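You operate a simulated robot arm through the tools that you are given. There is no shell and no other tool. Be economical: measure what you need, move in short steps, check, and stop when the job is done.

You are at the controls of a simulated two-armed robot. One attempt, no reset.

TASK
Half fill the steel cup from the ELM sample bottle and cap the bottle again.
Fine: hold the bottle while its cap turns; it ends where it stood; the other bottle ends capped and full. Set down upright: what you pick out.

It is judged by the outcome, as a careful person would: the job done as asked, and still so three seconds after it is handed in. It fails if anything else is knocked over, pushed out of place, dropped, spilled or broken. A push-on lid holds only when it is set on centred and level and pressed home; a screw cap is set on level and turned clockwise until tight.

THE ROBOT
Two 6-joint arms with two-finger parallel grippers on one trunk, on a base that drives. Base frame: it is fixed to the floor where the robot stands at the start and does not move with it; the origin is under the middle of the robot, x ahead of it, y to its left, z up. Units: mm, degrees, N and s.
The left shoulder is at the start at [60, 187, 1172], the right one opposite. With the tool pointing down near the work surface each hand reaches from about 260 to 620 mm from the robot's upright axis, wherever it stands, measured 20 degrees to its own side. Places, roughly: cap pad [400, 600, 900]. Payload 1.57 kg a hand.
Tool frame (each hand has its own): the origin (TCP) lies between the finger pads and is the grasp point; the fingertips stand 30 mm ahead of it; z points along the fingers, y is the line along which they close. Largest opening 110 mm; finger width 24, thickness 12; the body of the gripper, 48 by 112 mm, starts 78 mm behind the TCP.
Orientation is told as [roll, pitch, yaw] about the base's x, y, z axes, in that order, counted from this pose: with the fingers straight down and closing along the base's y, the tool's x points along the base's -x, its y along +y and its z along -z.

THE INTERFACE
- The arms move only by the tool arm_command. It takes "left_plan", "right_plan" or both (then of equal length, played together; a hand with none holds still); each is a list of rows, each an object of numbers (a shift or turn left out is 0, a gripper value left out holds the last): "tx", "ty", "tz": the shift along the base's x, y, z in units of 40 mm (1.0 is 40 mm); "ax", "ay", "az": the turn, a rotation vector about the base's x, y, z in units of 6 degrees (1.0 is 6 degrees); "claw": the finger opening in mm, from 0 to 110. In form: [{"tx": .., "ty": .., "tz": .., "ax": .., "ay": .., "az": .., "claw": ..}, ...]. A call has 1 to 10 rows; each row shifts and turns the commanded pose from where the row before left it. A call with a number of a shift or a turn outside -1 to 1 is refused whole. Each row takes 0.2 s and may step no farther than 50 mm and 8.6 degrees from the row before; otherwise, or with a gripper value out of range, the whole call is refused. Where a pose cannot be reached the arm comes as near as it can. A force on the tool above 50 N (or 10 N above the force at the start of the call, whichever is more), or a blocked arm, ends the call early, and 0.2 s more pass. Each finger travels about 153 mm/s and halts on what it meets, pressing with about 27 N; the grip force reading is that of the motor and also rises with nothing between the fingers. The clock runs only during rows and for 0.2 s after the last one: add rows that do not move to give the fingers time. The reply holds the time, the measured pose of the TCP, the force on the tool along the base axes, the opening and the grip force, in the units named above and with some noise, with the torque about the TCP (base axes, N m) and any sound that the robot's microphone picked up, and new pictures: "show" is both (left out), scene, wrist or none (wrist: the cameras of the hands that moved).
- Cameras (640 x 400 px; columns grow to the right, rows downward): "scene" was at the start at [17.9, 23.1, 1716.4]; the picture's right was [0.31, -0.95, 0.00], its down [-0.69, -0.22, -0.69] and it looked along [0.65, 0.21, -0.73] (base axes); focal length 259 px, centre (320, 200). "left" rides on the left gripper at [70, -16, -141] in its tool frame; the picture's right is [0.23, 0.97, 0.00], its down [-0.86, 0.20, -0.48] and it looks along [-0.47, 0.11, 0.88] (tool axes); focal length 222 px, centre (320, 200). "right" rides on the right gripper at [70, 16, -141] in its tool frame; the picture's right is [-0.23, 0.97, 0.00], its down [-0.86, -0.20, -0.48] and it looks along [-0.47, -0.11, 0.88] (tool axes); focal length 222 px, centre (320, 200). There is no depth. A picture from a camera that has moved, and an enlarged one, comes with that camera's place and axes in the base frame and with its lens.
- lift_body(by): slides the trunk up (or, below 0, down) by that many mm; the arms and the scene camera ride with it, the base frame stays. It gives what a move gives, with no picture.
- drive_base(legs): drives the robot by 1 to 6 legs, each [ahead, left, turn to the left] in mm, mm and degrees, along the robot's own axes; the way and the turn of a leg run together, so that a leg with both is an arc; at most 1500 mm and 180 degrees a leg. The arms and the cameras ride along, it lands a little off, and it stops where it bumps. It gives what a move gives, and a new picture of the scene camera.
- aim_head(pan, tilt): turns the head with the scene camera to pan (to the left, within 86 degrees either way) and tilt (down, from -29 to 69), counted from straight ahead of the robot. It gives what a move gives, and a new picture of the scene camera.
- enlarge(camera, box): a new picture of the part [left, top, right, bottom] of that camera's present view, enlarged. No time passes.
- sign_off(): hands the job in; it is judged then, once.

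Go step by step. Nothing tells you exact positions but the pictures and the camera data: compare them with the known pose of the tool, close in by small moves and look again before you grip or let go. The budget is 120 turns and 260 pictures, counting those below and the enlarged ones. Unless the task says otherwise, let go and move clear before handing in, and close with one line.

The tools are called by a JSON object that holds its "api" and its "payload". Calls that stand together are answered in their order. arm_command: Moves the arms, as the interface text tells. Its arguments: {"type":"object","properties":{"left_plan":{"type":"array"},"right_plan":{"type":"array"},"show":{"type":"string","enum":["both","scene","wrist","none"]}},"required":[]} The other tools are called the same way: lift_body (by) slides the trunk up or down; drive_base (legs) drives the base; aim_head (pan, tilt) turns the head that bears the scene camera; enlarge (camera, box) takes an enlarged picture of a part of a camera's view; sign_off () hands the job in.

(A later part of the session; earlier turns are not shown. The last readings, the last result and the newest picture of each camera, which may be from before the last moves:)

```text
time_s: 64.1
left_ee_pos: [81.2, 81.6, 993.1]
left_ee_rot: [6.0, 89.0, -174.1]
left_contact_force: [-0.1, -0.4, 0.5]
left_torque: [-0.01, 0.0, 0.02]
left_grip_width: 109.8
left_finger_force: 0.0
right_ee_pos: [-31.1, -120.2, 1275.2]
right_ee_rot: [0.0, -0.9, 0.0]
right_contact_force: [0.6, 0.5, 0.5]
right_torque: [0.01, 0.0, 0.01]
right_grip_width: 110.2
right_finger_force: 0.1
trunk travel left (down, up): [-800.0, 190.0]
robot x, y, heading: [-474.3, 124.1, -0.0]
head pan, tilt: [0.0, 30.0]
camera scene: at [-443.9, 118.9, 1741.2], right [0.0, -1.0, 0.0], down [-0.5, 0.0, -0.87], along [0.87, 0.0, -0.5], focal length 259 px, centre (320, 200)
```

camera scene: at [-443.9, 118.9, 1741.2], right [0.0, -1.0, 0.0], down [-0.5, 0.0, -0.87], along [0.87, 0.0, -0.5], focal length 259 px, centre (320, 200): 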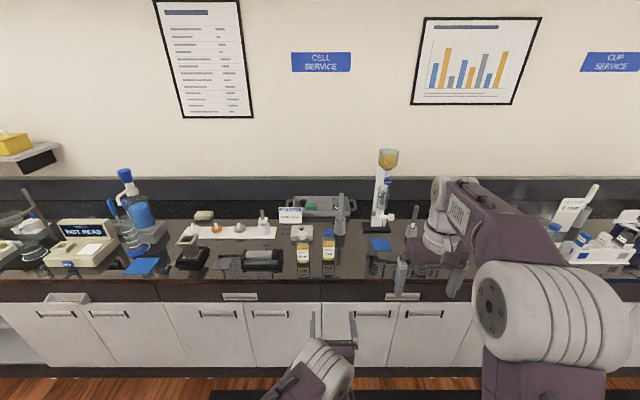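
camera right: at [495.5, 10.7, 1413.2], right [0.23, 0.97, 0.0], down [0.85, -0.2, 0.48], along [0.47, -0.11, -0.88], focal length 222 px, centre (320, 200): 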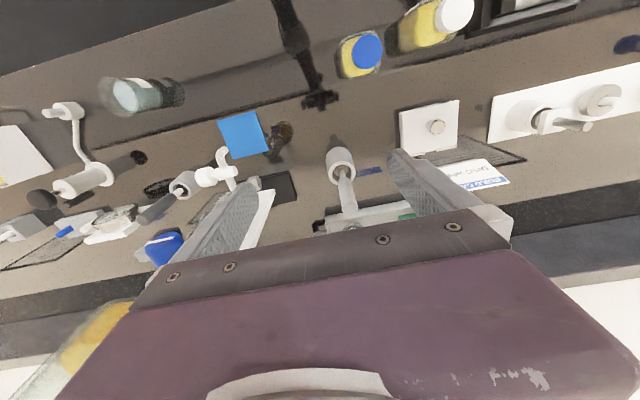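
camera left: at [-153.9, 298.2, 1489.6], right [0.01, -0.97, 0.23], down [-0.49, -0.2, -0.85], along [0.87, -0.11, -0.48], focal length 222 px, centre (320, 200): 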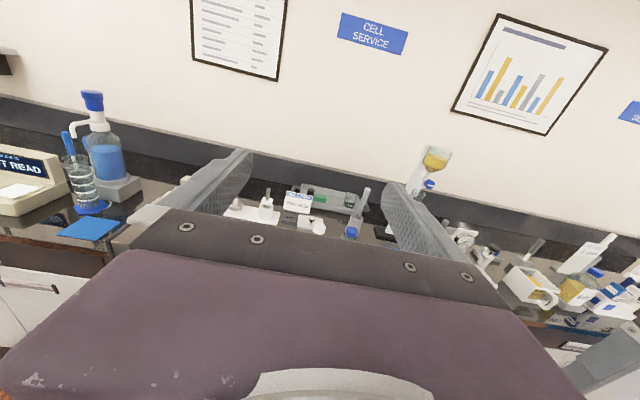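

{"api": "aim_head", "payload": {"pan": 10, "tilt": 65}}

```text
time_s: 65.1
left_ee_pos: [80.3, 81.5, 993.2]
left_ee_rot: [7.4, 89.1, -172.7]
left_contact_force: [0.7, -0.6, 0.5]
left_torque: [-0.04, 0.01, -0.01]
left_grip_width: 110.0
left_finger_force: 0.1
right_ee_pos: [-30.2, -120.5, 1274.7]
right_ee_rot: [-0.1, -1.0, 0.1]
right_contact_force: [0.2, 0.0, -0.8]
right_torque: [0.01, 0.02, 0.0]
right_grip_width: 110.0
right_finger_force: 0.1
trunk travel left (down, up): [-800.0, 190.0]
robot x, y, heading: [-481.1, 120.6, 0.4]
head pan, tilt: [10.0, 65.0]
camera scene: at [-474.1, 130.1, 1693.6], right [0.17, -0.98, 0.0], down [-0.89, -0.16, -0.42], along [0.42, 0.07, -0.91], focal length 259 px, centre (320, 200)
```

scene: 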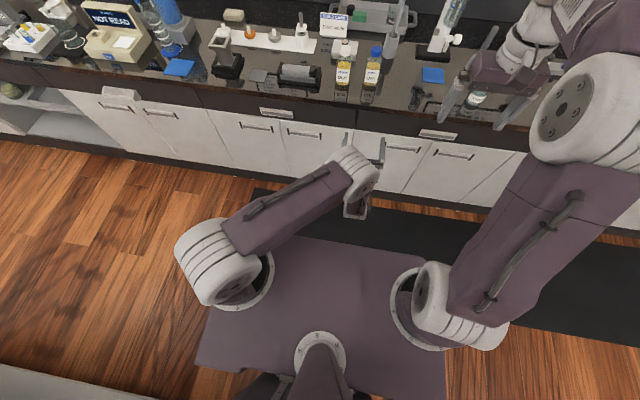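

The left arm is folded compactly and can reach. I'll pull it back slightly, drive so that ELM is dead ahead, and stop short of it.

{"api": "arm_command", "payload": {"left_plan": [{"tx": -1, "claw": 92}, {"tx": -1}, {"tx": -0.5, "tz": -0.65}, {}], "show": "none"}}

{"api": "drive_base", "payload": {"legs": [[0, 113, 0], [385, 0, 0]]}}

{"api": "aim_head", "payload": {"pan": 0, "tilt": 55}}

{"api": "arm_command", "payload": {"left_plan": [{}], "show": "wrist"}}

```text
time_s: 66.1
left_ee_pos: [-19.1, 79.8, 967.1]
left_ee_rot: [8.5, 89.1, -171.4]
left_contact_force: [0.1, -0.3, 0.5]
left_torque: [-0.02, -0.01, -0.01]
left_grip_width: 92.1
left_finger_force: 0.0
right_ee_pos: [-30.5, -120.0, 1275.3]
right_ee_rot: [0.0, -0.8, 0.0]
right_contact_force: [0.4, 0.2, -0.2]
right_torque: [0.01, -0.03, 0.02]
right_grip_width: 110.3
right_finger_force: 0.1
trunk travel left (down, up): [-800.0, 190.0]
robot x, y, heading: [-476.4, 121.8, 0.1]
head pan, tilt: [10.0, 65.0]
```

```text
time_s: 69.4
left_ee_pos: [367.9, 195.7, 967.8]
left_ee_rot: [8.1, 89.1, -171.8]
left_contact_force: [-0.2, -0.1, -0.2]
left_torque: [-0.06, -0.02, -0.03]
left_grip_width: 91.7
left_finger_force: 0.0
right_ee_pos: [355.8, -5.1, 1275.2]
right_ee_rot: [0.0, -1.0, 0.2]
right_contact_force: [0.2, 0.5, 0.3]
right_torque: [-0.03, -0.02, 0.0]
right_grip_width: 109.9
right_finger_force: 0.1
trunk travel left (down, up): [-800.0, 190.0]
robot x, y, heading: [-88.9, 232.1, 0.0]
head pan, tilt: [10.0, 65.0]
camera scene: at [-88.4, 244.6, 1693.5], right [0.18, -0.98, 0.0], down [-0.89, -0.16, -0.42], along [0.42, 0.07, -0.91], focal length 259 px, centre (320, 200)
```

scene: 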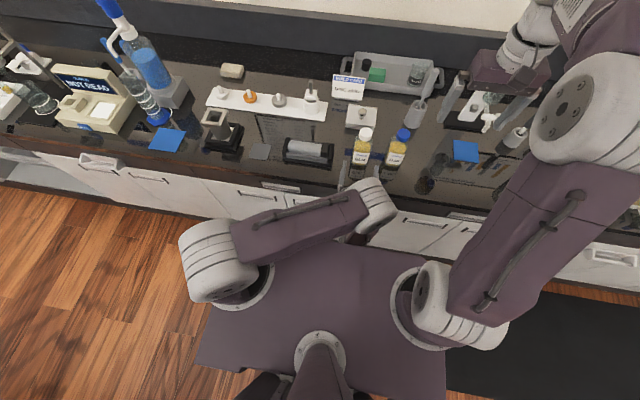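

```text
time_s: 70.1
left_ee_pos: [369.7, 196.5, 967.1]
left_ee_rot: [7.3, 89.1, -172.6]
left_contact_force: [0.6, 0.7, 0.3]
left_torque: [-0.01, 0.02, 0.02]
left_grip_width: 92.0
left_finger_force: 0.0
right_ee_pos: [358.4, -4.4, 1274.7]
right_ee_rot: [0.0, -1.0, 0.2]
right_contact_force: [-0.9, -0.3, 0.0]
right_torque: [0.01, 0.01, 0.01]
right_grip_width: 110.1
right_finger_force: 0.1
trunk travel left (down, up): [-800.0, 190.0]
robot x, y, heading: [-86.4, 235.7, 0.2]
head pan, tilt: [0.0, 55.0]
camera scene: at [-73.8, 234.0, 1705.1], right [0.0, -1.0, 0.0], down [-0.82, 0.0, -0.57], along [0.57, 0.0, -0.82], focal length 259 px, centre (320, 200)
```

scene: 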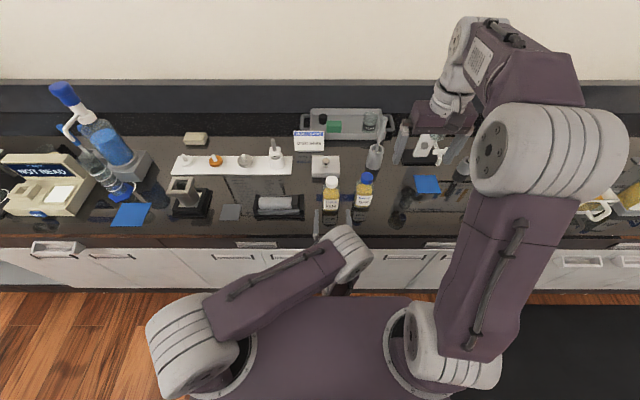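

```text
time_s: 70.5
left_ee_pos: [369.1, 195.7, 966.5]
left_ee_rot: [7.3, 89.1, -172.5]
left_contact_force: [-0.1, -0.1, 0.4]
left_torque: [0.01, 0.0, -0.01]
left_grip_width: 91.7
left_finger_force: 0.1
right_ee_pos: [356.2, -5.0, 1276.0]
right_ee_rot: [-0.1, -0.9, 0.3]
right_contact_force: [-0.4, 0.0, 0.2]
right_torque: [0.01, -0.02, 0.0]
right_grip_width: 109.7
right_finger_force: 0.0
trunk travel left (down, up): [-800.0, 190.0]
robot x, y, heading: [-88.3, 234.2, 0.0]
head pan, tilt: [0.0, 55.0]
camera left: at [228.9, 212.9, 1038.2], right [0.01, -0.97, 0.23], down [-0.49, -0.2, -0.85], along [0.87, -0.11, -0.48], focal length 222 px, centre (320, 200)
```

left: 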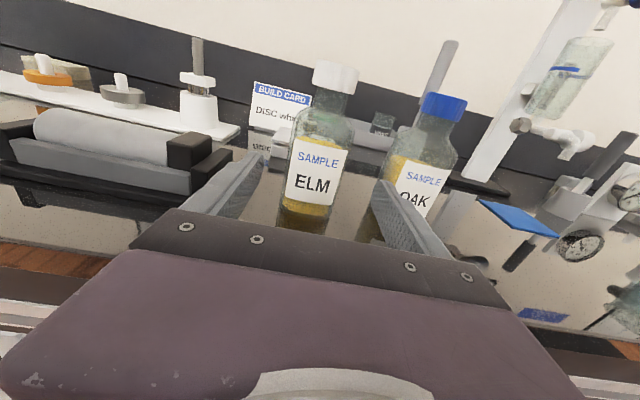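

ELM's centre is at y≈198 and the hand is at y≈196. I'll zoom from the head to check the approach and the bottle's depth.

{"api": "enlarge", "payload": {"camera": "scene", "box": [290, 165, 390, 245]}}

```text
5.00 times, centred on (340, 205) of scene
camera zoom: at [-74.9, 234.0, 1705.2], right [0.0, -1.0, 0.0], down [-0.82, 0.0, -0.57], along [0.57, 0.0, -0.82], focal length 1296 px, centre (220, 175)
```

zoom: 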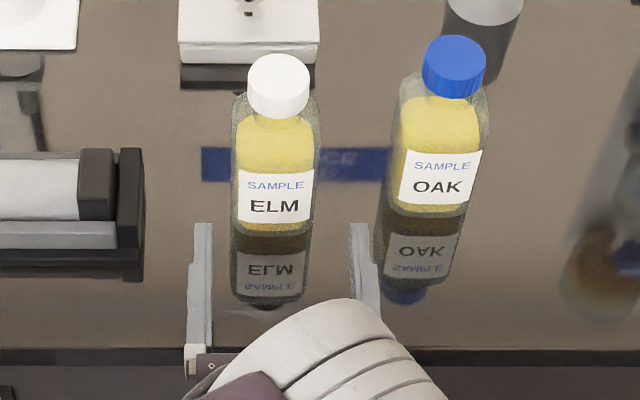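

Fingers straddle ELM's line; I'll shift 2 mm left, extend 93 mm to bring the fingers around the body, and check before closing.

{"api": "arm_command", "payload": {"left_plan": [{"ty": 0.05, "tx": 0.6}, {"tx": 0.6}, {"tx": 0.6}, {"tx": 0.53}, {}], "show": "wrist"}}

{"api": "enlarge", "payload": {"camera": "scene", "box": [290, 165, 390, 245]}}

```text
time_s: 71.7
left_ee_pos: [462.7, 197.5, 967.2]
left_ee_rot: [6.9, 89.1, -172.9]
left_contact_force: [-0.3, -0.2, 0.0]
left_torque: [-0.01, 0.0, 0.01]
left_grip_width: 91.9
left_finger_force: 0.0
right_ee_pos: [357.0, -4.2, 1274.5]
right_ee_rot: [0.0, -0.9, 0.1]
right_contact_force: [-0.4, 0.2, 0.7]
right_torque: [0.01, -0.03, -0.01]
right_grip_width: 110.0
right_finger_force: 0.1
trunk travel left (down, up): [-800.0, 190.0]
robot x, y, heading: [-87.1, 235.9, 0.3]
head pan, tilt: [0.0, 55.0]
camera left: at [322.8, 215.2, 1037.8], right [0.01, -0.97, 0.23], down [-0.49, -0.2, -0.85], along [0.87, -0.11, -0.48], focal length 222 px, centre (320, 200)
```

left: 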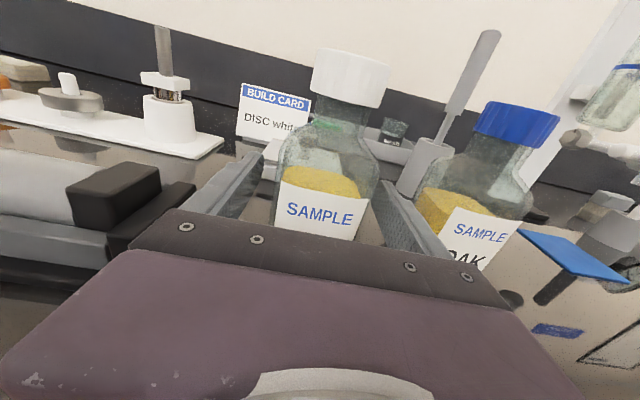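

```text
5.00 times, centred on (340, 205) of scene
camera zoom: at [-74.9, 233.8, 1705.2], right [0.0, -1.0, 0.0], down [-0.82, 0.0, -0.57], along [0.57, 0.0, -0.82], focal length 1296 px, centre (220, 175)
```

zoom: 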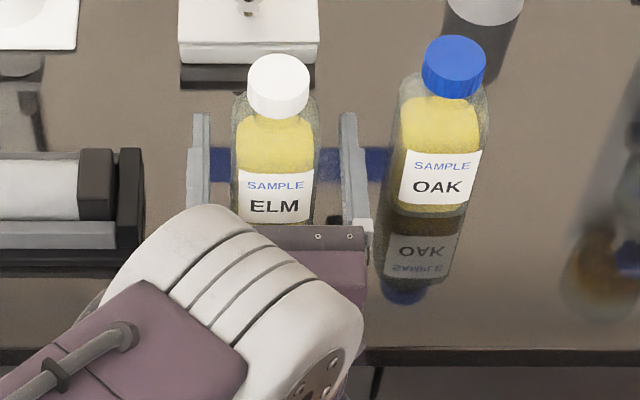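

The gap is even on both sides, so I'll close on the bottle.

{"api": "arm_command", "payload": {"left_plan": [{"claw": 40}, {}, {}, {}], "show": "wrist"}}

```text
time_s: 72.7
left_ee_pos: [462.7, 198.6, 967.7]
left_ee_rot: [7.8, 89.1, -172.1]
left_contact_force: [1.1, 0.3, 1.4]
left_torque: [0.22, -0.08, 0.03]
left_grip_width: 61.8
left_finger_force: 27.1
right_ee_pos: [357.8, -5.3, 1273.6]
right_ee_rot: [0.0, -0.8, 0.2]
right_contact_force: [0.0, 0.7, 0.3]
right_torque: [0.0, -0.01, 0.02]
right_grip_width: 110.0
right_finger_force: 0.1
trunk travel left (down, up): [-800.0, 190.0]
robot x, y, heading: [-89.2, 235.8, 0.3]
head pan, tilt: [0.0, 55.0]
camera left: at [322.7, 215.4, 1037.8], right [0.01, -0.97, 0.23], down [-0.49, -0.2, -0.85], along [0.87, -0.11, -0.48], focal length 222 px, centre (320, 200)
```

left: 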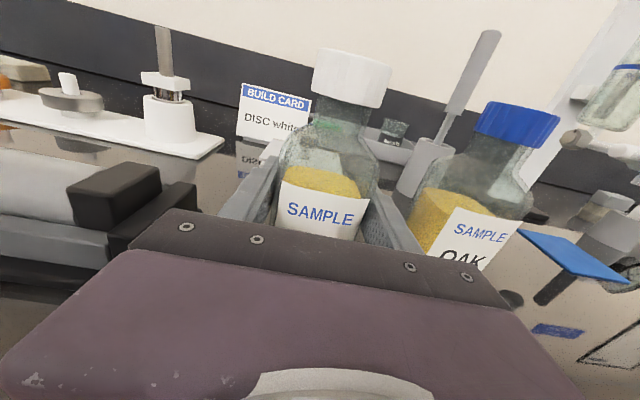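

ELM is held at y≈198.6, opening 61.8 mm. Next the right hand goes above the cap, pre-turned to give room for an unscrewing stroke.

{"api": "arm_command", "payload": {"right_plan": [{"tx": 0.4, "ty": 0.8, "ay": 0.15, "az": -1, "claw": 70}, {"tx": 0.4, "ty": 0.8, "az": -1}, {"tx": 0.4, "ty": 0.8, "az": -1}, {"tx": 0.4, "ty": 0.8, "az": -1}, {"tx": 0.4, "ty": 0.8, "az": -1}, {"tx": 0.4, "ty": 0.8, "az": -1}, {"tx": 0.25, "ty": 0.3, "az": -1}, {"az": -1}, {"az": -1}, {"az": -1}], "show": "none"}}

{"api": "arm_command", "payload": {"right_plan": [{"tz": -1}, {"tz": -1}, {"tz": -1}, {}], "show": "both"}}

```text
time_s: 74.9
left_ee_pos: [462.0, 198.6, 965.7]
left_ee_rot: [7.7, 89.0, -172.2]
left_contact_force: [1.3, -0.3, 1.1]
left_torque: [0.19, -0.11, -0.01]
left_grip_width: 61.7
left_finger_force: 26.8
right_ee_pos: [438.6, 193.4, 1262.8]
right_ee_rot: [-0.1, 0.1, -59.9]
right_contact_force: [0.1, -0.2, 0.1]
right_torque: [-0.02, 0.01, 0.02]
right_grip_width: 70.0
right_finger_force: 0.0
right hand out of reach, approached as far as the arm can: row 6, 7
trunk travel left (down, up): [-800.0, 190.0]
robot x, y, heading: [-87.1, 236.2, 0.3]
head pan, tilt: [0.0, 55.0]
```

```text
time_s: 75.9
left_ee_pos: [462.3, 199.9, 967.5]
left_ee_rot: [7.5, 89.1, -172.4]
left_contact_force: [-2.2, 0.1, 2.0]
left_torque: [0.17, 0.0, 0.03]
left_grip_width: 61.4
left_finger_force: 26.7
right_ee_pos: [436.9, 192.7, 1144.3]
right_ee_rot: [0.0, -0.1, -59.8]
right_contact_force: [1.6, -0.1, -0.2]
right_torque: [-0.01, 0.0, 0.0]
right_grip_width: 69.9
right_finger_force: 0.0
trunk travel left (down, up): [-800.0, 190.0]
robot x, y, heading: [-85.8, 232.8, 0.3]
head pan, tilt: [0.0, 55.0]
camera scene: at [-75.2, 234.1, 1705.2], right [0.0, -1.0, 0.0], down [-0.82, 0.0, -0.57], along [0.57, 0.0, -0.82], focal length 259 px, centre (320, 200)
camera right: at [416.9, 260.0, 1284.8], right [0.96, 0.29, 0.0], down [0.26, -0.84, 0.48], along [0.14, -0.46, -0.88], focal length 222 px, centre (320, 200)
```

scene: 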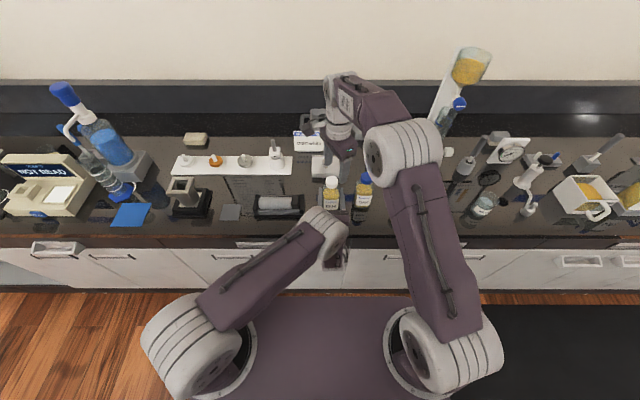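
right: 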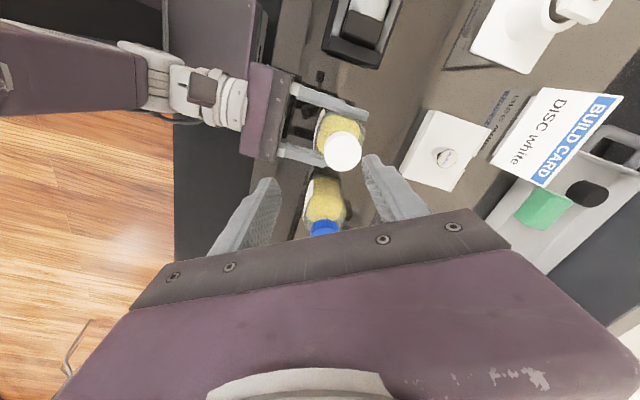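

The cap shows at about (460,201). I'll centre over it and descend to just above before looking again.

{"api": "arm_command", "payload": {"right_plan": [{"tx": 0.6, "ty": 0.18}, {"tz": -0.7}, {"tz": -0.7}, {}], "show": "wrist"}}

{"api": "enlarge", "payload": {"camera": "scene", "box": [290, 145, 390, 225]}}

{"api": "enlarge", "payload": {"camera": "left", "box": [220, 0, 500, 180]}}

```text
time_s: 76.9
left_ee_pos: [463.2, 198.4, 966.1]
left_ee_rot: [8.5, 89.1, -171.5]
left_contact_force: [2.9, -0.9, 1.8]
left_torque: [0.16, -0.1, -0.08]
left_grip_width: 61.9
left_finger_force: 26.9
right_ee_pos: [462.9, 199.4, 1086.4]
right_ee_rot: [-0.1, 0.1, -59.9]
right_contact_force: [-0.2, -0.5, 0.1]
right_torque: [0.01, 0.0, -0.01]
right_grip_width: 70.1
right_finger_force: 0.0
trunk travel left (down, up): [-800.0, 190.0]
robot x, y, heading: [-89.5, 237.5, 0.2]
head pan, tilt: [0.0, 55.0]
camera right: at [441.5, 268.2, 1227.8], right [0.96, 0.29, 0.0], down [0.26, -0.84, 0.48], along [0.14, -0.46, -0.88], focal length 222 px, centre (320, 200)
```

right: 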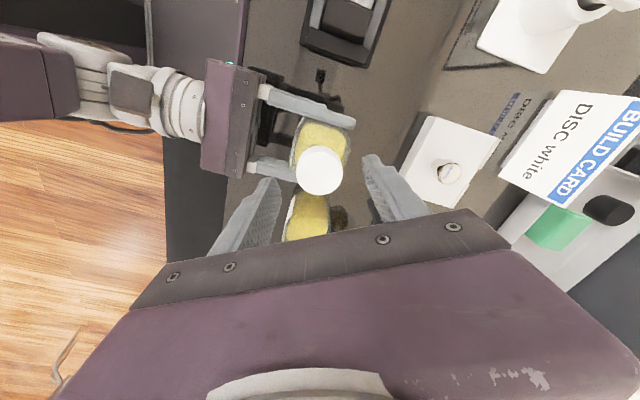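

```text
5.00 times, centred on (340, 185) of scene
camera zoom: at [-74.4, 234.1, 1705.2], right [0.0, -1.0, 0.0], down [-0.82, 0.0, -0.57], along [0.57, 0.0, -0.82], focal length 1296 px, centre (220, 275)
```

zoom: 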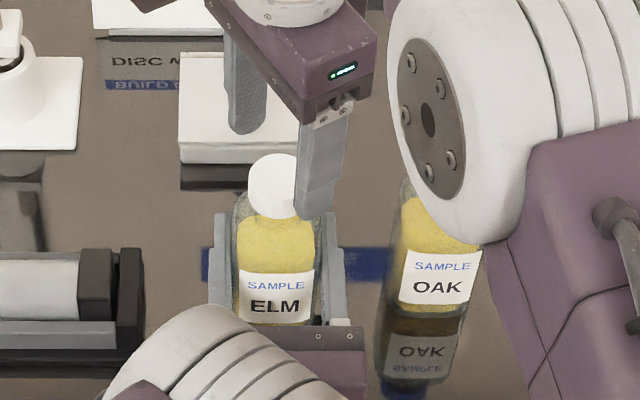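

```text
2.22 times, centred on (360, 90) of left
camera zoom: at [323.0, 215.3, 1037.8], right [0.01, -0.97, 0.23], down [-0.49, -0.2, -0.85], along [0.87, -0.11, -0.48], focal length 494 px, centre (231, 444)
```

zoom: 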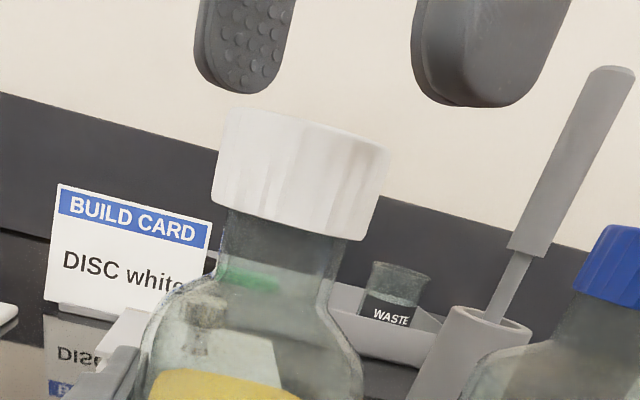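

The fingers straddle the cap well; I'll descend 40 mm and grip it.

{"api": "arm_command", "payload": {"right_plan": [{"tz": -0.5, "ty": 0.05}, {"tz": -0.5}, {}, {"claw": 25}, {}, {}], "show": "wrist"}}

{"api": "enlarge", "payload": {"camera": "left", "box": [220, 0, 500, 180]}}

```text
time_s: 78.3
left_ee_pos: [462.7, 199.4, 966.0]
left_ee_rot: [8.5, 89.1, -171.3]
left_contact_force: [11.0, 2.8, 1.1]
left_torque: [-0.02, 0.42, -0.06]
left_grip_width: 62.0
left_finger_force: 27.1
right_ee_pos: [461.9, 200.8, 1046.8]
right_ee_rot: [-0.3, -0.1, -59.7]
right_contact_force: [-10.7, -2.7, 1.2]
right_torque: [-0.1, 0.24, -0.03]
right_grip_width: 38.0
right_finger_force: 26.6
trunk travel left (down, up): [-800.0, 190.0]
robot x, y, heading: [-90.1, 238.5, 0.1]
head pan, tilt: [0.0, 55.0]
camera right: at [440.7, 269.4, 1187.5], right [0.96, 0.29, 0.0], down [0.26, -0.84, 0.48], along [0.14, -0.46, -0.88], focal length 222 px, centre (320, 200)
```

right: 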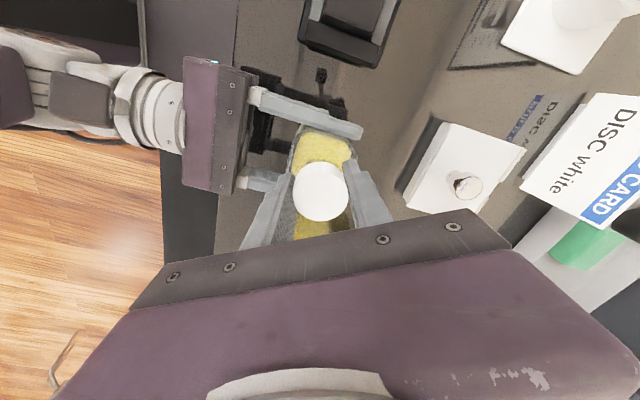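

```text
2.22 times, centred on (360, 90) of left
camera zoom: at [322.9, 215.3, 1037.8], right [0.01, -0.97, 0.23], down [-0.49, -0.2, -0.85], along [0.87, -0.11, -0.48], focal length 494 px, centre (231, 444)
```

zoom: 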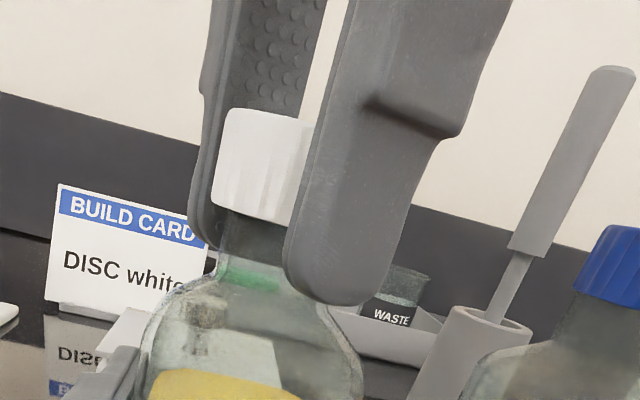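

Gripped, but off-centre by a little (11 N sideways). I'll ease the hand toward −x and then start the unscrewing stroke.

{"api": "arm_command", "payload": {"right_plan": [{"tx": -0.05, "ty": -0.012}, {}], "show": "none"}}

{"api": "arm_command", "payload": {"right_plan": [{"az": 0.5}, {"az": 1}, {"az": 1}, {"az": 1}, {"az": 1}, {"az": 1, "tz": 0.008}, {"az": 1, "tz": 0.008}], "show": "none"}}

{"api": "enlarge", "payload": {"camera": "left", "box": [220, 0, 500, 180]}}

```text
time_s: 78.9
left_ee_pos: [462.5, 198.5, 967.0]
left_ee_rot: [7.6, 89.1, -172.3]
left_contact_force: [1.8, 4.2, 3.7]
left_torque: [-0.11, -0.22, -0.03]
left_grip_width: 61.9
left_finger_force: 27.1
right_ee_pos: [460.9, 201.2, 1048.6]
right_ee_rot: [0.0, -0.1, -59.8]
right_contact_force: [0.9, -4.7, -0.5]
right_torque: [-0.07, 0.03, -0.01]
right_grip_width: 37.7
right_finger_force: 26.9
trunk travel left (down, up): [-800.0, 190.0]
robot x, y, heading: [-89.6, 236.7, 0.3]
head pan, tilt: [0.0, 55.0]
```

```text
time_s: 80.5
left_ee_pos: [462.1, 200.4, 966.3]
left_ee_rot: [8.3, 89.1, -171.6]
left_contact_force: [4.0, 11.2, 5.9]
left_torque: [-0.69, -0.02, -0.05]
left_grip_width: 61.9
left_finger_force: 27.2
right_ee_pos: [460.6, 200.1, 1047.6]
right_ee_rot: [-0.1, 0.0, -20.7]
right_contact_force: [-1.4, -13.8, 0.2]
right_torque: [-0.18, 0.01, -0.02]
right_grip_width: 37.8
right_finger_force: 26.8
trunk travel left (down, up): [-800.0, 190.0]
robot x, y, heading: [-88.4, 238.1, 0.2]
head pan, tilt: [0.0, 55.0]
```

```text
2.22 times, centred on (360, 90) of left
camera zoom: at [322.7, 215.4, 1037.8], right [0.01, -0.97, 0.23], down [-0.49, -0.2, -0.85], along [0.87, -0.11, -0.48], focal length 494 px, centre (231, 444)
```

zoom: 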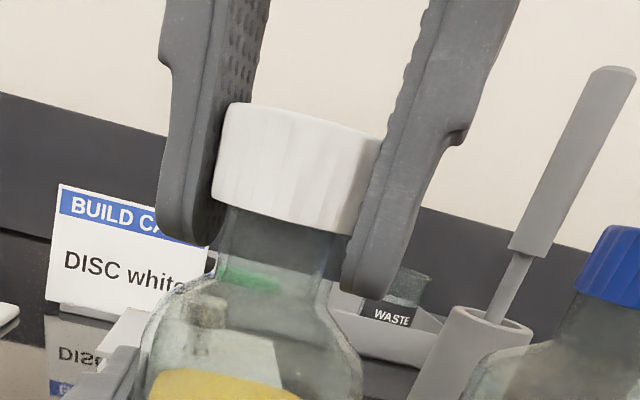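

{"api": "arm_command", "payload": {"right_plan": [{"ty": -0.06}, {"az": 1, "tz": 0.008}, {"az": 1, "tz": 0.008}, {"az": 1, "tz": 0.008}, {"az": 1, "tz": 0.008}, {"az": 1, "tz": 0.008}, {"az": 1, "tz": 0.008}, {"az": 1, "tz": 0.008}, {"az": 1, "tz": 0.008}], "show": "none"}}

{"api": "arm_command", "payload": {"right_plan": [{"az": 1, "tz": 0.008}, {"az": 1, "tz": 0.008}, {"az": 1, "tz": 0.008}, {"az": 1, "tz": 0.008}, {"az": 1, "tz": 0.008}, {"az": 1, "tz": 0.008}, {"az": 1, "tz": 0.008}, {"az": 1, "tz": 0.008}], "show": "none"}}

{"api": "enlarge", "payload": {"camera": "left", "box": [220, 0, 500, 180]}}

```text
time_s: 82.5
left_ee_pos: [463.6, 198.3, 966.0]
left_ee_rot: [12.3, 89.0, -167.6]
left_contact_force: [6.3, 7.8, 10.5]
left_torque: [-0.53, 0.41, 0.02]
left_grip_width: 61.9
left_finger_force: 27.0
right_ee_pos: [460.4, 198.5, 1050.5]
right_ee_rot: [-0.1, 0.0, 27.2]
right_contact_force: [-6.7, -7.8, -15.5]
right_torque: [-0.16, 0.1, -0.03]
right_grip_width: 37.7
right_finger_force: 26.7
trunk travel left (down, up): [-800.0, 190.0]
robot x, y, heading: [-85.7, 232.3, 0.1]
head pan, tilt: [0.0, 55.0]
```

```text
time_s: 84.3
left_ee_pos: [463.1, 198.5, 965.8]
left_ee_rot: [9.7, 89.2, -170.1]
left_contact_force: [-4.6, 12.8, 22.1]
left_torque: [-0.57, -0.29, -0.01]
left_grip_width: 62.4
left_finger_force: 26.5
right_ee_pos: [461.9, 197.3, 1053.1]
right_ee_rot: [0.0, 0.0, 75.4]
right_contact_force: [4.7, -12.3, -24.6]
right_torque: [-0.49, -0.05, -0.01]
right_grip_width: 37.7
right_finger_force: 26.7
trunk travel left (down, up): [-800.0, 190.0]
robot x, y, heading: [-90.9, 234.2, 0.4]
head pan, tilt: [0.0, 55.0]
```

```text
2.22 times, centred on (360, 90) of left
camera zoom: at [323.0, 215.4, 1037.9], right [0.01, -0.97, 0.23], down [-0.49, -0.2, -0.85], along [0.87, -0.11, -0.48], focal length 494 px, centre (231, 444)
```

zoom: 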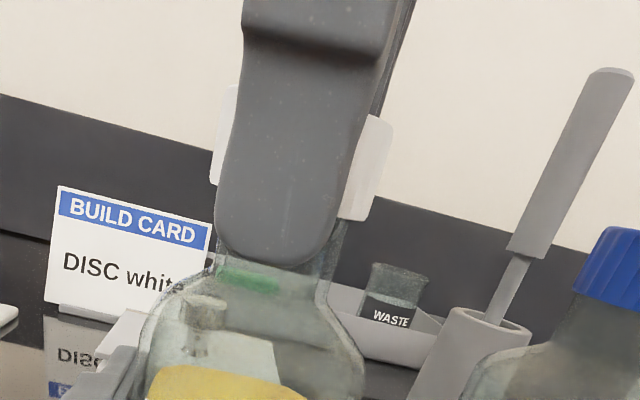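

I raised too fast (24 N upward pull). I'll release, lower, rewind the wrist, and stroke again with almost no lift.

{"api": "arm_command", "payload": {"right_plan": [{"claw": 62}, {}, {"tz": -0.1}, {"az": -1}, {"az": -1}, {"az": -1}, {"az": -1}, {"az": -1}, {"az": -1}], "show": "none"}}

{"api": "enlarge", "payload": {"camera": "left", "box": [220, 0, 500, 180]}}

{"api": "arm_command", "payload": {"right_plan": [{"az": -1}, {"az": -1}, {"az": -1}, {"az": -1}, {"az": -1}, {"az": -1}, {"az": -1}, {"az": -1}, {"az": -1}, {"az": -1}], "show": "none"}}

{"api": "arm_command", "payload": {"right_plan": [{"az": -1}, {"az": -1}, {"az": -1}, {"az": -1}, {"az": -1}, {"az": -1}, {"az": -1}], "show": "wrist"}}

```text
time_s: 86.3
left_ee_pos: [463.1, 199.1, 966.7]
left_ee_rot: [7.0, 88.8, -172.8]
left_contact_force: [-1.2, -0.5, -0.3]
left_torque: [0.0, 0.01, -0.03]
left_grip_width: 61.9
left_finger_force: 26.8
right_ee_pos: [461.5, 199.1, 1047.5]
right_ee_rot: [0.0, 0.0, 39.1]
right_contact_force: [-0.4, 0.0, 0.0]
right_torque: [-0.02, -0.01, 0.0]
right_grip_width: 61.8
right_finger_force: 0.0
trunk travel left (down, up): [-800.0, 190.0]
robot x, y, heading: [-87.1, 238.2, 0.3]
head pan, tilt: [0.0, 55.0]
```

```text
2.22 times, centred on (360, 90) of left
camera zoom: at [323.2, 215.3, 1037.5], right [0.01, -0.97, 0.23], down [-0.49, -0.2, -0.85], along [0.87, -0.11, -0.48], focal length 494 px, centre (231, 444)
```

zoom: 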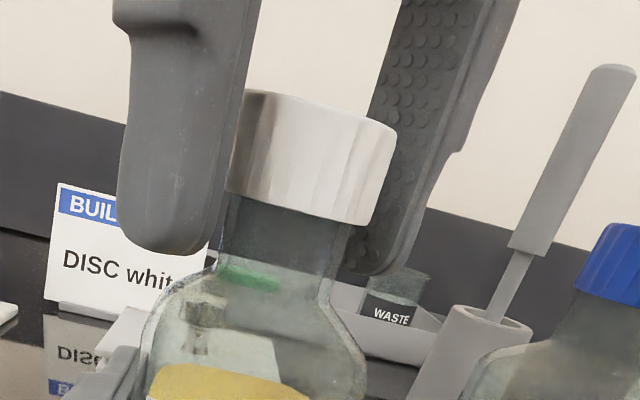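

```text
time_s: 88.5
left_ee_pos: [462.2, 198.9, 966.4]
left_ee_rot: [7.0, 89.0, -172.9]
left_contact_force: [-0.6, 0.0, 0.0]
left_torque: [0.0, -0.02, 0.0]
left_grip_width: 61.9
left_finger_force: 27.3
right_ee_pos: [460.6, 199.2, 1049.1]
right_ee_rot: [-0.1, 0.0, -20.9]
right_contact_force: [0.3, 0.3, 0.0]
right_torque: [-0.02, -0.02, 0.01]
right_grip_width: 61.9
right_finger_force: 0.0
trunk travel left (down, up): [-800.0, 190.0]
robot x, y, heading: [-88.6, 238.1, 0.3]
head pan, tilt: [0.0, 55.0]
```

```text
time_s: 90.1
left_ee_pos: [463.4, 198.9, 967.1]
left_ee_rot: [7.0, 89.0, -172.9]
left_contact_force: [0.7, -0.1, -0.3]
left_torque: [0.03, -0.03, -0.02]
left_grip_width: 62.2
left_finger_force: 27.2
right_ee_pos: [461.5, 198.2, 1048.1]
right_ee_rot: [-0.1, 0.0, -62.9]
right_contact_force: [0.6, 0.2, 0.3]
right_torque: [0.0, 0.04, 0.01]
right_grip_width: 62.2
right_finger_force: 0.0
trunk travel left (down, up): [-800.0, 190.0]
robot x, y, heading: [-87.3, 236.4, 0.3]
head pan, tilt: [0.0, 55.0]
camera right: at [443.9, 268.4, 1189.3], right [0.97, 0.24, 0.0], down [0.21, -0.85, 0.48], along [0.11, -0.47, -0.88], focal length 222 px, centre (320, 200)
```

right: 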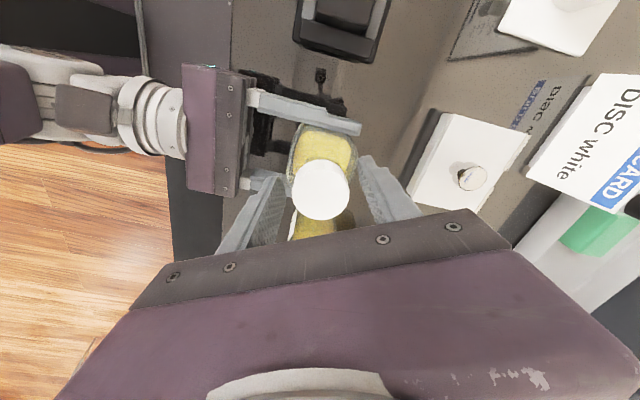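

The cap has risen about 4 mm and may be nearly off. I'll grip again and test with a short turn and a gentle lift.

{"api": "arm_command", "payload": {"right_plan": [{"tz": 0.08}, {"claw": 25}, {}, {}, {"az": 1}, {"az": 1}, {"az": 1}, {"az": 1}], "show": "none"}}

{"api": "arm_command", "payload": {"right_plan": [{"tz": 0.03}, {"tz": 0.03}, {}], "show": "none"}}

{"api": "enlarge", "payload": {"camera": "left", "box": [220, 0, 500, 180]}}

```text
time_s: 91.9
left_ee_pos: [462.3, 198.8, 966.6]
left_ee_rot: [6.3, 89.0, -173.5]
left_contact_force: [-8.7, -1.1, -0.5]
left_torque: [0.14, -0.62, 0.01]
left_grip_width: 61.4
left_finger_force: 26.5
right_ee_pos: [461.3, 198.8, 1050.3]
right_ee_rot: [0.0, 0.0, -38.6]
right_contact_force: [8.4, 1.7, -0.1]
right_torque: [-0.03, -0.13, -0.01]
right_grip_width: 37.4
right_finger_force: 26.7
trunk travel left (down, up): [-800.0, 190.0]
robot x, y, heading: [-87.1, 238.2, 0.3]
head pan, tilt: [0.0, 55.0]
```

```text
time_s: 92.7
left_ee_pos: [463.4, 197.8, 966.8]
left_ee_rot: [12.6, 89.2, -167.3]
left_contact_force: [-14.2, -0.9, 7.8]
left_torque: [0.09, -0.72, -0.01]
left_grip_width: 62.0
left_finger_force: 27.1
right_ee_pos: [460.5, 198.9, 1052.9]
right_ee_rot: [-0.1, 0.0, -38.7]
right_contact_force: [12.9, 2.1, -12.1]
right_torque: [-0.04, -0.47, -0.02]
right_grip_width: 37.2
right_finger_force: 27.2
trunk travel left (down, up): [-800.0, 190.0]
robot x, y, heading: [-86.7, 232.2, 0.1]
head pan, tilt: [0.0, 55.0]
```

```text
2.22 times, centred on (360, 90) of left
camera zoom: at [323.3, 215.1, 1038.1], right [0.0, -0.97, 0.23], down [-0.49, -0.2, -0.85], along [0.87, -0.11, -0.48], focal length 494 px, centre (231, 444)
```

zoom: 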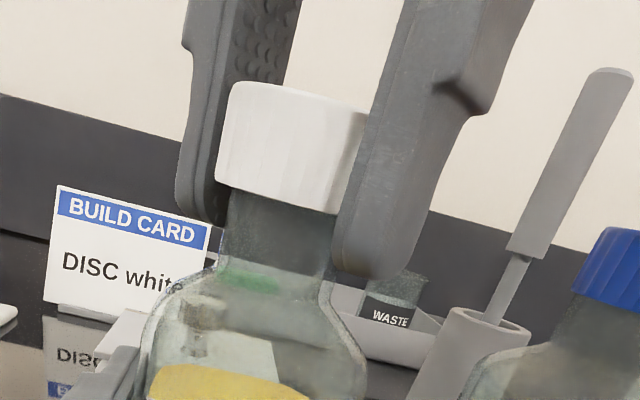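

Still engaged. I'll continue the stroke with a slight lift, easing the sideways force.

{"api": "arm_command", "payload": {"right_plan": [{"tx": 0.04}, {"az": 1}, {"az": 1, "tz": 0.002}, {"az": 1, "tz": 0.002}, {"az": 1, "tz": 0.002}, {"az": 1, "tz": 0.002}, {"az": 1, "tz": 0.002}, {"az": 1, "tz": 0.002}, {"az": 1, "tz": 0.002}], "show": "none"}}

{"api": "arm_command", "payload": {"right_plan": [{"az": 1}, {"az": 1, "tz": 0.002}, {"az": 1, "tz": 0.002}, {"az": 1, "tz": 0.002}, {"az": 1, "tz": 0.002}, {"az": 1, "tz": 0.002}, {"az": 1, "tz": 0.002}, {"az": 1, "tz": 0.002}, {"az": 1, "tz": 0.002}], "show": "none"}}

{"api": "enlarge", "payload": {"camera": "left", "box": [220, 0, 500, 180]}}

```text
time_s: 94.7
left_ee_pos: [463.8, 197.1, 967.5]
left_ee_rot: [10.1, 89.1, -169.8]
left_contact_force: [13.2, -3.0, 9.3]
left_torque: [0.33, 0.71, 0.02]
left_grip_width: 62.0
left_finger_force: 27.0
right_ee_pos: [462.4, 198.9, 1052.9]
right_ee_rot: [-0.1, 0.1, 9.3]
right_contact_force: [-14.0, 3.1, -12.4]
right_torque: [-0.01, 0.49, -0.02]
right_grip_width: 37.0
right_finger_force: 26.7
trunk travel left (down, up): [-800.0, 190.0]
robot x, y, heading: [-88.2, 233.1, 0.1]
head pan, tilt: [0.0, 55.0]
```

```text
time_s: 96.7
left_ee_pos: [463.5, 198.2, 965.6]
left_ee_rot: [8.4, 89.1, -171.5]
left_contact_force: [3.3, -0.5, 16.1]
left_torque: [-0.01, 0.21, 0.0]
left_grip_width: 62.1
left_finger_force: 26.9
right_ee_pos: [462.7, 198.1, 1054.7]
right_ee_rot: [0.0, 0.0, 63.3]
right_contact_force: [-2.9, -1.3, -19.0]
right_torque: [0.0, 0.05, -0.01]
right_grip_width: 37.0
right_finger_force: 27.4
trunk travel left (down, up): [-800.0, 190.0]
robot x, y, heading: [-92.5, 236.5, 0.3]
head pan, tilt: [0.0, 55.0]
```

```text
2.22 times, centred on (360, 90) of left
camera zoom: at [323.2, 215.3, 1037.6], right [0.01, -0.97, 0.23], down [-0.49, -0.2, -0.85], along [0.87, -0.11, -0.48], focal length 494 px, centre (231, 444)
```

zoom: 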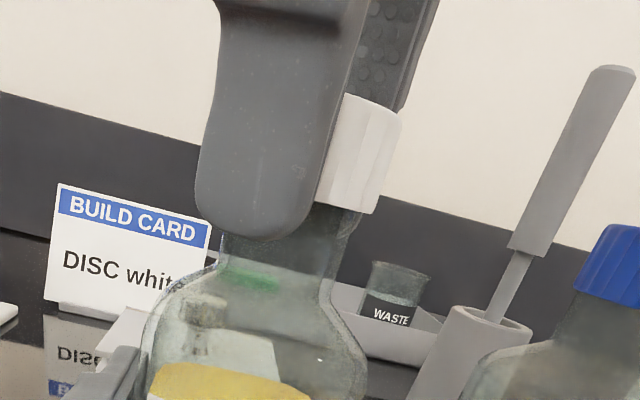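

{"api": "arm_command", "payload": {"right_plan": [{"tz": 0.06}, {"tz": 0.06}, {}], "show": "none"}}

{"api": "enlarge", "payload": {"camera": "left", "box": [220, 0, 500, 180]}}

```text
time_s: 97.5
left_ee_pos: [463.7, 199.4, 967.9]
left_ee_rot: [13.3, 89.3, -166.7]
left_contact_force: [-0.2, -0.5, 24.2]
left_torque: [0.01, 0.05, -0.03]
left_grip_width: 61.9
left_finger_force: 26.8
right_ee_pos: [462.4, 199.5, 1058.8]
right_ee_rot: [0.0, 0.0, 63.2]
right_contact_force: [-0.5, 0.4, -28.0]
right_torque: [0.0, -0.03, 0.01]
right_grip_width: 37.2
right_finger_force: 26.8
trunk travel left (down, up): [-800.0, 190.0]
robot x, y, heading: [-90.1, 231.8, 0.2]
head pan, tilt: [0.0, 55.0]
```

```text
2.22 times, centred on (360, 90) of left
camera zoom: at [323.2, 215.1, 1038.2], right [0.0, -0.97, 0.23], down [-0.49, -0.2, -0.85], along [0.87, -0.11, -0.48], focal length 494 px, centre (231, 444)
```

zoom: 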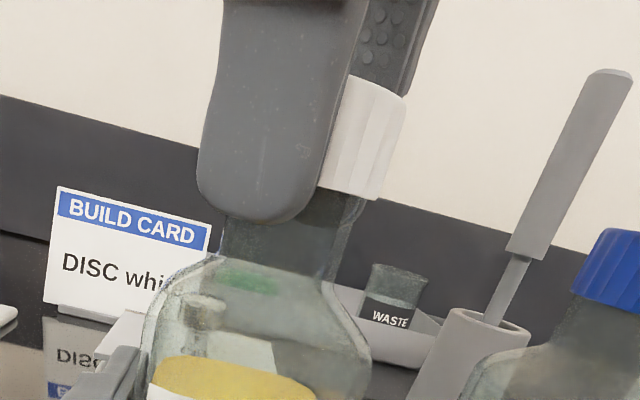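

The thread is still engaged and the pull has lifted the bottle a few mm in the grip. I'll lower again, release, rewind further and do a long stroke without pulling.

{"api": "arm_command", "payload": {"right_plan": [{"tz": -0.06}, {"tz": -0.06}, {"claw": 62}, {}, {"az": -1}, {"az": -1}, {"az": -1}, {"az": -1}, {"az": -1}, {"az": -1}], "show": "none"}}

{"api": "enlarge", "payload": {"camera": "left", "box": [220, 0, 500, 180]}}

{"api": "arm_command", "payload": {"right_plan": [{"az": -1}, {"az": -1}, {"az": -1}, {"az": -1}, {"az": -1}, {"az": -1}, {"az": -1}, {"az": -1}, {"az": -1}, {"az": -1}], "show": "none"}}

{"api": "arm_command", "payload": {"right_plan": [{"az": -1}, {"az": -1}, {"az": -1}, {"az": -1}, {"az": -1}, {"az": -1}, {"az": -1}, {"az": -1}], "show": "none"}}

```text
time_s: 99.7
left_ee_pos: [462.3, 198.6, 964.9]
left_ee_rot: [7.1, 89.0, -172.9]
left_contact_force: [0.0, -0.2, -4.0]
left_torque: [-0.02, -0.02, -0.01]
left_grip_width: 61.6
left_finger_force: 27.1
right_ee_pos: [462.3, 198.7, 1055.0]
right_ee_rot: [-0.1, 0.0, 27.1]
right_contact_force: [-0.3, -0.4, -0.3]
right_torque: [0.03, -0.07, 0.0]
right_grip_width: 61.9
right_finger_force: 0.0
trunk travel left (down, up): [-800.0, 190.0]
robot x, y, heading: [-85.5, 238.0, 0.4]
head pan, tilt: [0.0, 55.0]
```

```text
2.22 times, centred on (360, 90) of left
camera zoom: at [323.2, 215.3, 1037.5], right [0.01, -0.97, 0.23], down [-0.49, -0.2, -0.85], along [0.87, -0.11, -0.48], focal length 494 px, centre (231, 444)
```

zoom: 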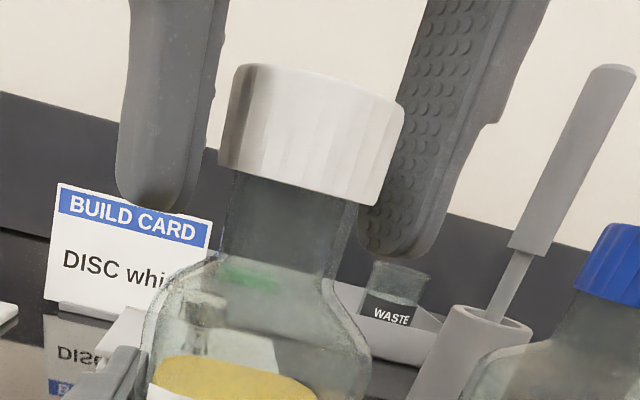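

```text
time_s: 101.9
left_ee_pos: [462.9, 198.7, 966.4]
left_ee_rot: [7.0, 89.0, -172.9]
left_contact_force: [0.1, 0.2, -4.8]
left_torque: [0.01, -0.03, -0.02]
left_grip_width: 61.8
left_finger_force: 26.7
right_ee_pos: [462.4, 198.6, 1055.0]
right_ee_rot: [-0.1, 0.0, -32.9]
right_contact_force: [-0.1, 0.1, 1.0]
right_torque: [-0.01, 0.0, 0.03]
right_grip_width: 61.9
right_finger_force: 0.0
trunk travel left (down, up): [-800.0, 190.0]
robot x, y, heading: [-88.9, 236.3, 0.3]
head pan, tilt: [0.0, 55.0]
```

```text
time_s: 103.7
left_ee_pos: [463.1, 200.3, 966.6]
left_ee_rot: [7.0, 89.0, -172.8]
left_contact_force: [0.3, 0.4, -4.1]
left_torque: [0.01, 0.08, -0.02]
left_grip_width: 61.9
left_finger_force: 27.3
right_ee_pos: [462.4, 198.9, 1055.4]
right_ee_rot: [-0.2, -0.1, -80.9]
right_contact_force: [-0.1, 0.4, -0.6]
right_torque: [0.02, -0.03, -0.01]
right_grip_width: 62.0
right_finger_force: 0.1
trunk travel left (down, up): [-800.0, 190.0]
robot x, y, heading: [-86.7, 234.9, 0.2]
head pan, tilt: [0.0, 55.0]
```

The left hand now reads about 4.3 N, which is the bottle's weight, so it is just clear of the bench; that also gives me a scale. Next stroke uses a moderate lift.

{"api": "arm_command", "payload": {"right_plan": [{"claw": 25}, {}, {}, {"az": 1}, {"az": 1, "tz": 0.005}, {"az": 1, "tz": 0.005}, {"az": 1, "tz": 0.005}, {"az": 1, "tz": 0.005}, {"az": 1, "tz": 0.005}, {"az": 1, "tz": 0.005}], "show": "none"}}

{"api": "arm_command", "payload": {"right_plan": [{"az": 1, "tz": 0.005}, {"az": 1, "tz": 0.005}, {"az": 1, "tz": 0.005}, {"az": 1, "tz": 0.005}, {"az": 1, "tz": 0.005}, {"az": 1, "tz": 0.005}, {"az": 1, "tz": 0.005}, {"az": 1, "tz": 0.005}, {"az": 1, "tz": 0.005}], "show": "none"}}

{"api": "arm_command", "payload": {"right_plan": [{"az": 1, "tz": 0.005}, {"az": 1, "tz": 0.005}, {"az": 1, "tz": 0.005}, {"az": 1, "tz": 0.005}, {"az": 1, "tz": 0.005}, {"az": 1, "tz": 0.005}, {"az": 1, "tz": 0.005}, {"az": 1, "tz": 0.005}], "show": "none"}}

{"api": "enlarge", "payload": {"camera": "left", "box": [220, 0, 500, 180]}}

```text
time_s: 105.9
left_ee_pos: [462.2, 198.4, 966.4]
left_ee_rot: [7.1, 89.0, -172.9]
left_contact_force: [-0.1, 0.2, -3.5]
left_torque: [0.01, 0.01, -0.04]
left_grip_width: 61.8
left_finger_force: 27.2
right_ee_pos: [462.0, 198.1, 1057.6]
right_ee_rot: [-0.1, 0.0, -38.7]
right_contact_force: [-0.2, 0.0, 0.2]
right_torque: [0.01, 0.02, -0.01]
right_grip_width: 37.3
right_finger_force: 26.5
trunk travel left (down, up): [-800.0, 190.0]
robot x, y, heading: [-87.7, 234.7, 0.3]
head pan, tilt: [0.0, 55.0]
```

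```text
time_s: 107.9
left_ee_pos: [463.6, 199.0, 965.9]
left_ee_rot: [7.0, 88.9, -172.9]
left_contact_force: [-0.1, -0.5, -4.5]
left_torque: [0.01, -0.01, -0.01]
left_grip_width: 61.8
left_finger_force: 27.1
right_ee_pos: [462.8, 198.6, 1058.5]
right_ee_rot: [-0.1, 0.0, 15.2]
right_contact_force: [0.5, -0.7, -0.7]
right_torque: [0.02, 0.0, 0.01]
right_grip_width: 37.1
right_finger_force: 26.8
trunk travel left (down, up): [-800.0, 190.0]
robot x, y, heading: [-87.8, 236.8, 0.0]
head pan, tilt: [0.0, 55.0]
```

```text
time_s: 109.7
left_ee_pos: [462.5, 199.2, 966.2]
left_ee_rot: [7.1, 89.0, -172.9]
left_contact_force: [0.0, -0.2, -4.1]
left_torque: [-0.02, 0.03, -0.02]
left_grip_width: 62.0
left_finger_force: 27.0
right_ee_pos: [462.1, 199.3, 1059.5]
right_ee_rot: [0.0, 0.0, 63.2]
right_contact_force: [0.5, -0.4, -0.2]
right_torque: [0.03, 0.01, 0.0]
right_grip_width: 37.1
right_finger_force: 26.9
trunk travel left (down, up): [-800.0, 190.0]
robot x, y, heading: [-89.9, 232.2, -0.0]
head pan, tilt: [0.0, 55.0]
```

```text
2.22 times, centred on (360, 90) of left
camera zoom: at [323.2, 215.3, 1037.5], right [0.01, -0.97, 0.23], down [-0.49, -0.2, -0.85], along [0.87, -0.11, -0.48], focal length 494 px, centre (231, 444)
```

zoom: 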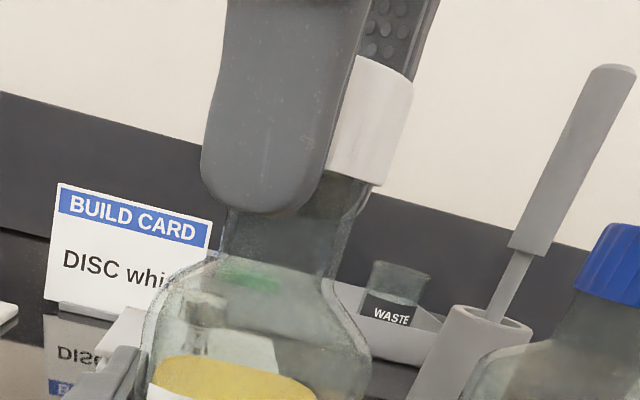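

No force at all on the right hand now, so the cap is free. I'll lift it straight up and check.

{"api": "arm_command", "payload": {"right_plan": [{"tz": 0.25}, {"tz": 0.5}, {"tz": 0.8}, {"tz": 1}, {"tz": 1}, {}], "show": "wrist"}}

{"api": "arm_command", "payload": {"left_plan": [{}], "show": "both"}}

```text
time_s: 111.1
left_ee_pos: [463.1, 198.3, 964.9]
left_ee_rot: [6.8, 89.0, -173.2]
left_contact_force: [-0.8, -1.0, -4.5]
left_torque: [0.02, -0.02, 0.01]
left_grip_width: 61.7
left_finger_force: 27.1
right_ee_pos: [461.5, 198.2, 1200.8]
right_ee_rot: [0.0, 0.0, 63.2]
right_contact_force: [0.2, 0.6, -0.4]
right_torque: [0.03, 0.02, 0.07]
right_grip_width: 37.1
right_finger_force: 27.0
trunk travel left (down, up): [-800.0, 190.0]
robot x, y, heading: [-88.3, 235.4, 0.1]
head pan, tilt: [0.0, 55.0]
camera right: at [416.3, 143.6, 1342.9], right [-0.77, 0.64, 0.0], down [0.56, 0.67, 0.48], along [0.31, 0.37, -0.88], focal length 222 px, centre (320, 200)
```

right: 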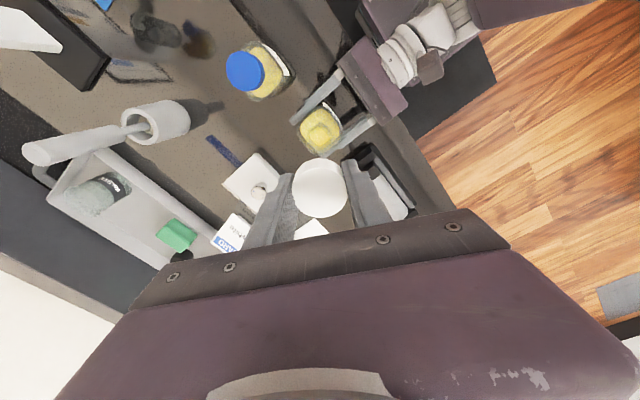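

```text
time_s: 111.5
left_ee_pos: [463.5, 198.5, 966.6]
left_ee_rot: [7.0, 89.0, -172.9]
left_contact_force: [-0.3, 0.1, -3.6]
left_torque: [0.0, 0.02, -0.01]
left_grip_width: 61.8
left_finger_force: 27.5
right_ee_pos: [463.3, 198.9, 1201.8]
right_ee_rot: [-0.1, -0.1, 63.2]
right_contact_force: [0.3, -0.2, -0.2]
right_torque: [0.01, 0.02, 0.0]
right_grip_width: 36.9
right_finger_force: 27.6
trunk travel left (down, up): [-800.0, 190.0]
robot x, y, heading: [-91.5, 230.1, 0.4]
head pan, tilt: [0.0, 55.0]
camera scene: at [-73.7, 234.0, 1705.1], right [0.0, -1.0, 0.0], down [-0.82, 0.0, -0.57], along [0.57, 0.0, -0.82], focal length 259 px, centre (320, 200)
camera left: at [323.3, 215.3, 1037.5], right [0.01, -0.97, 0.23], down [-0.49, -0.2, -0.85], along [0.87, -0.11, -0.48], focal length 222 px, centre (320, 200)
```

scene: 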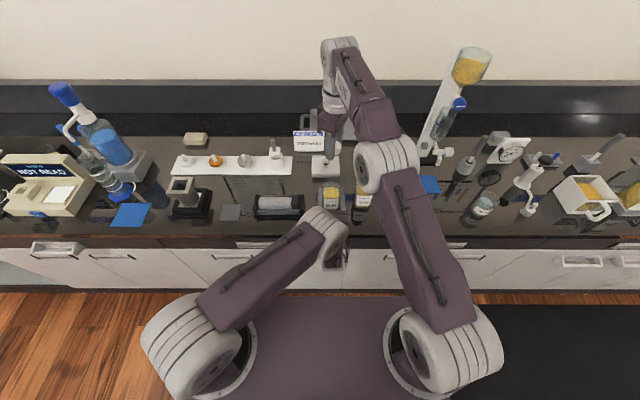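
left: 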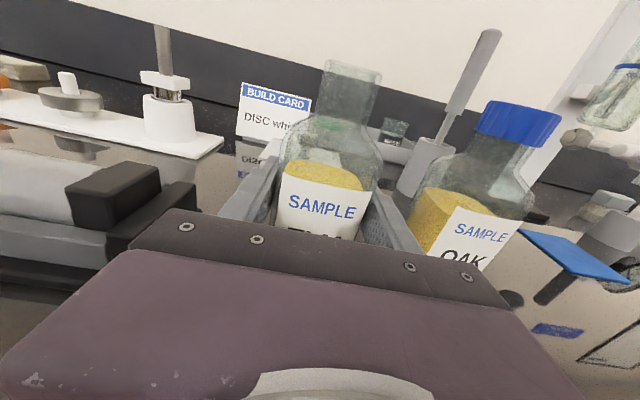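

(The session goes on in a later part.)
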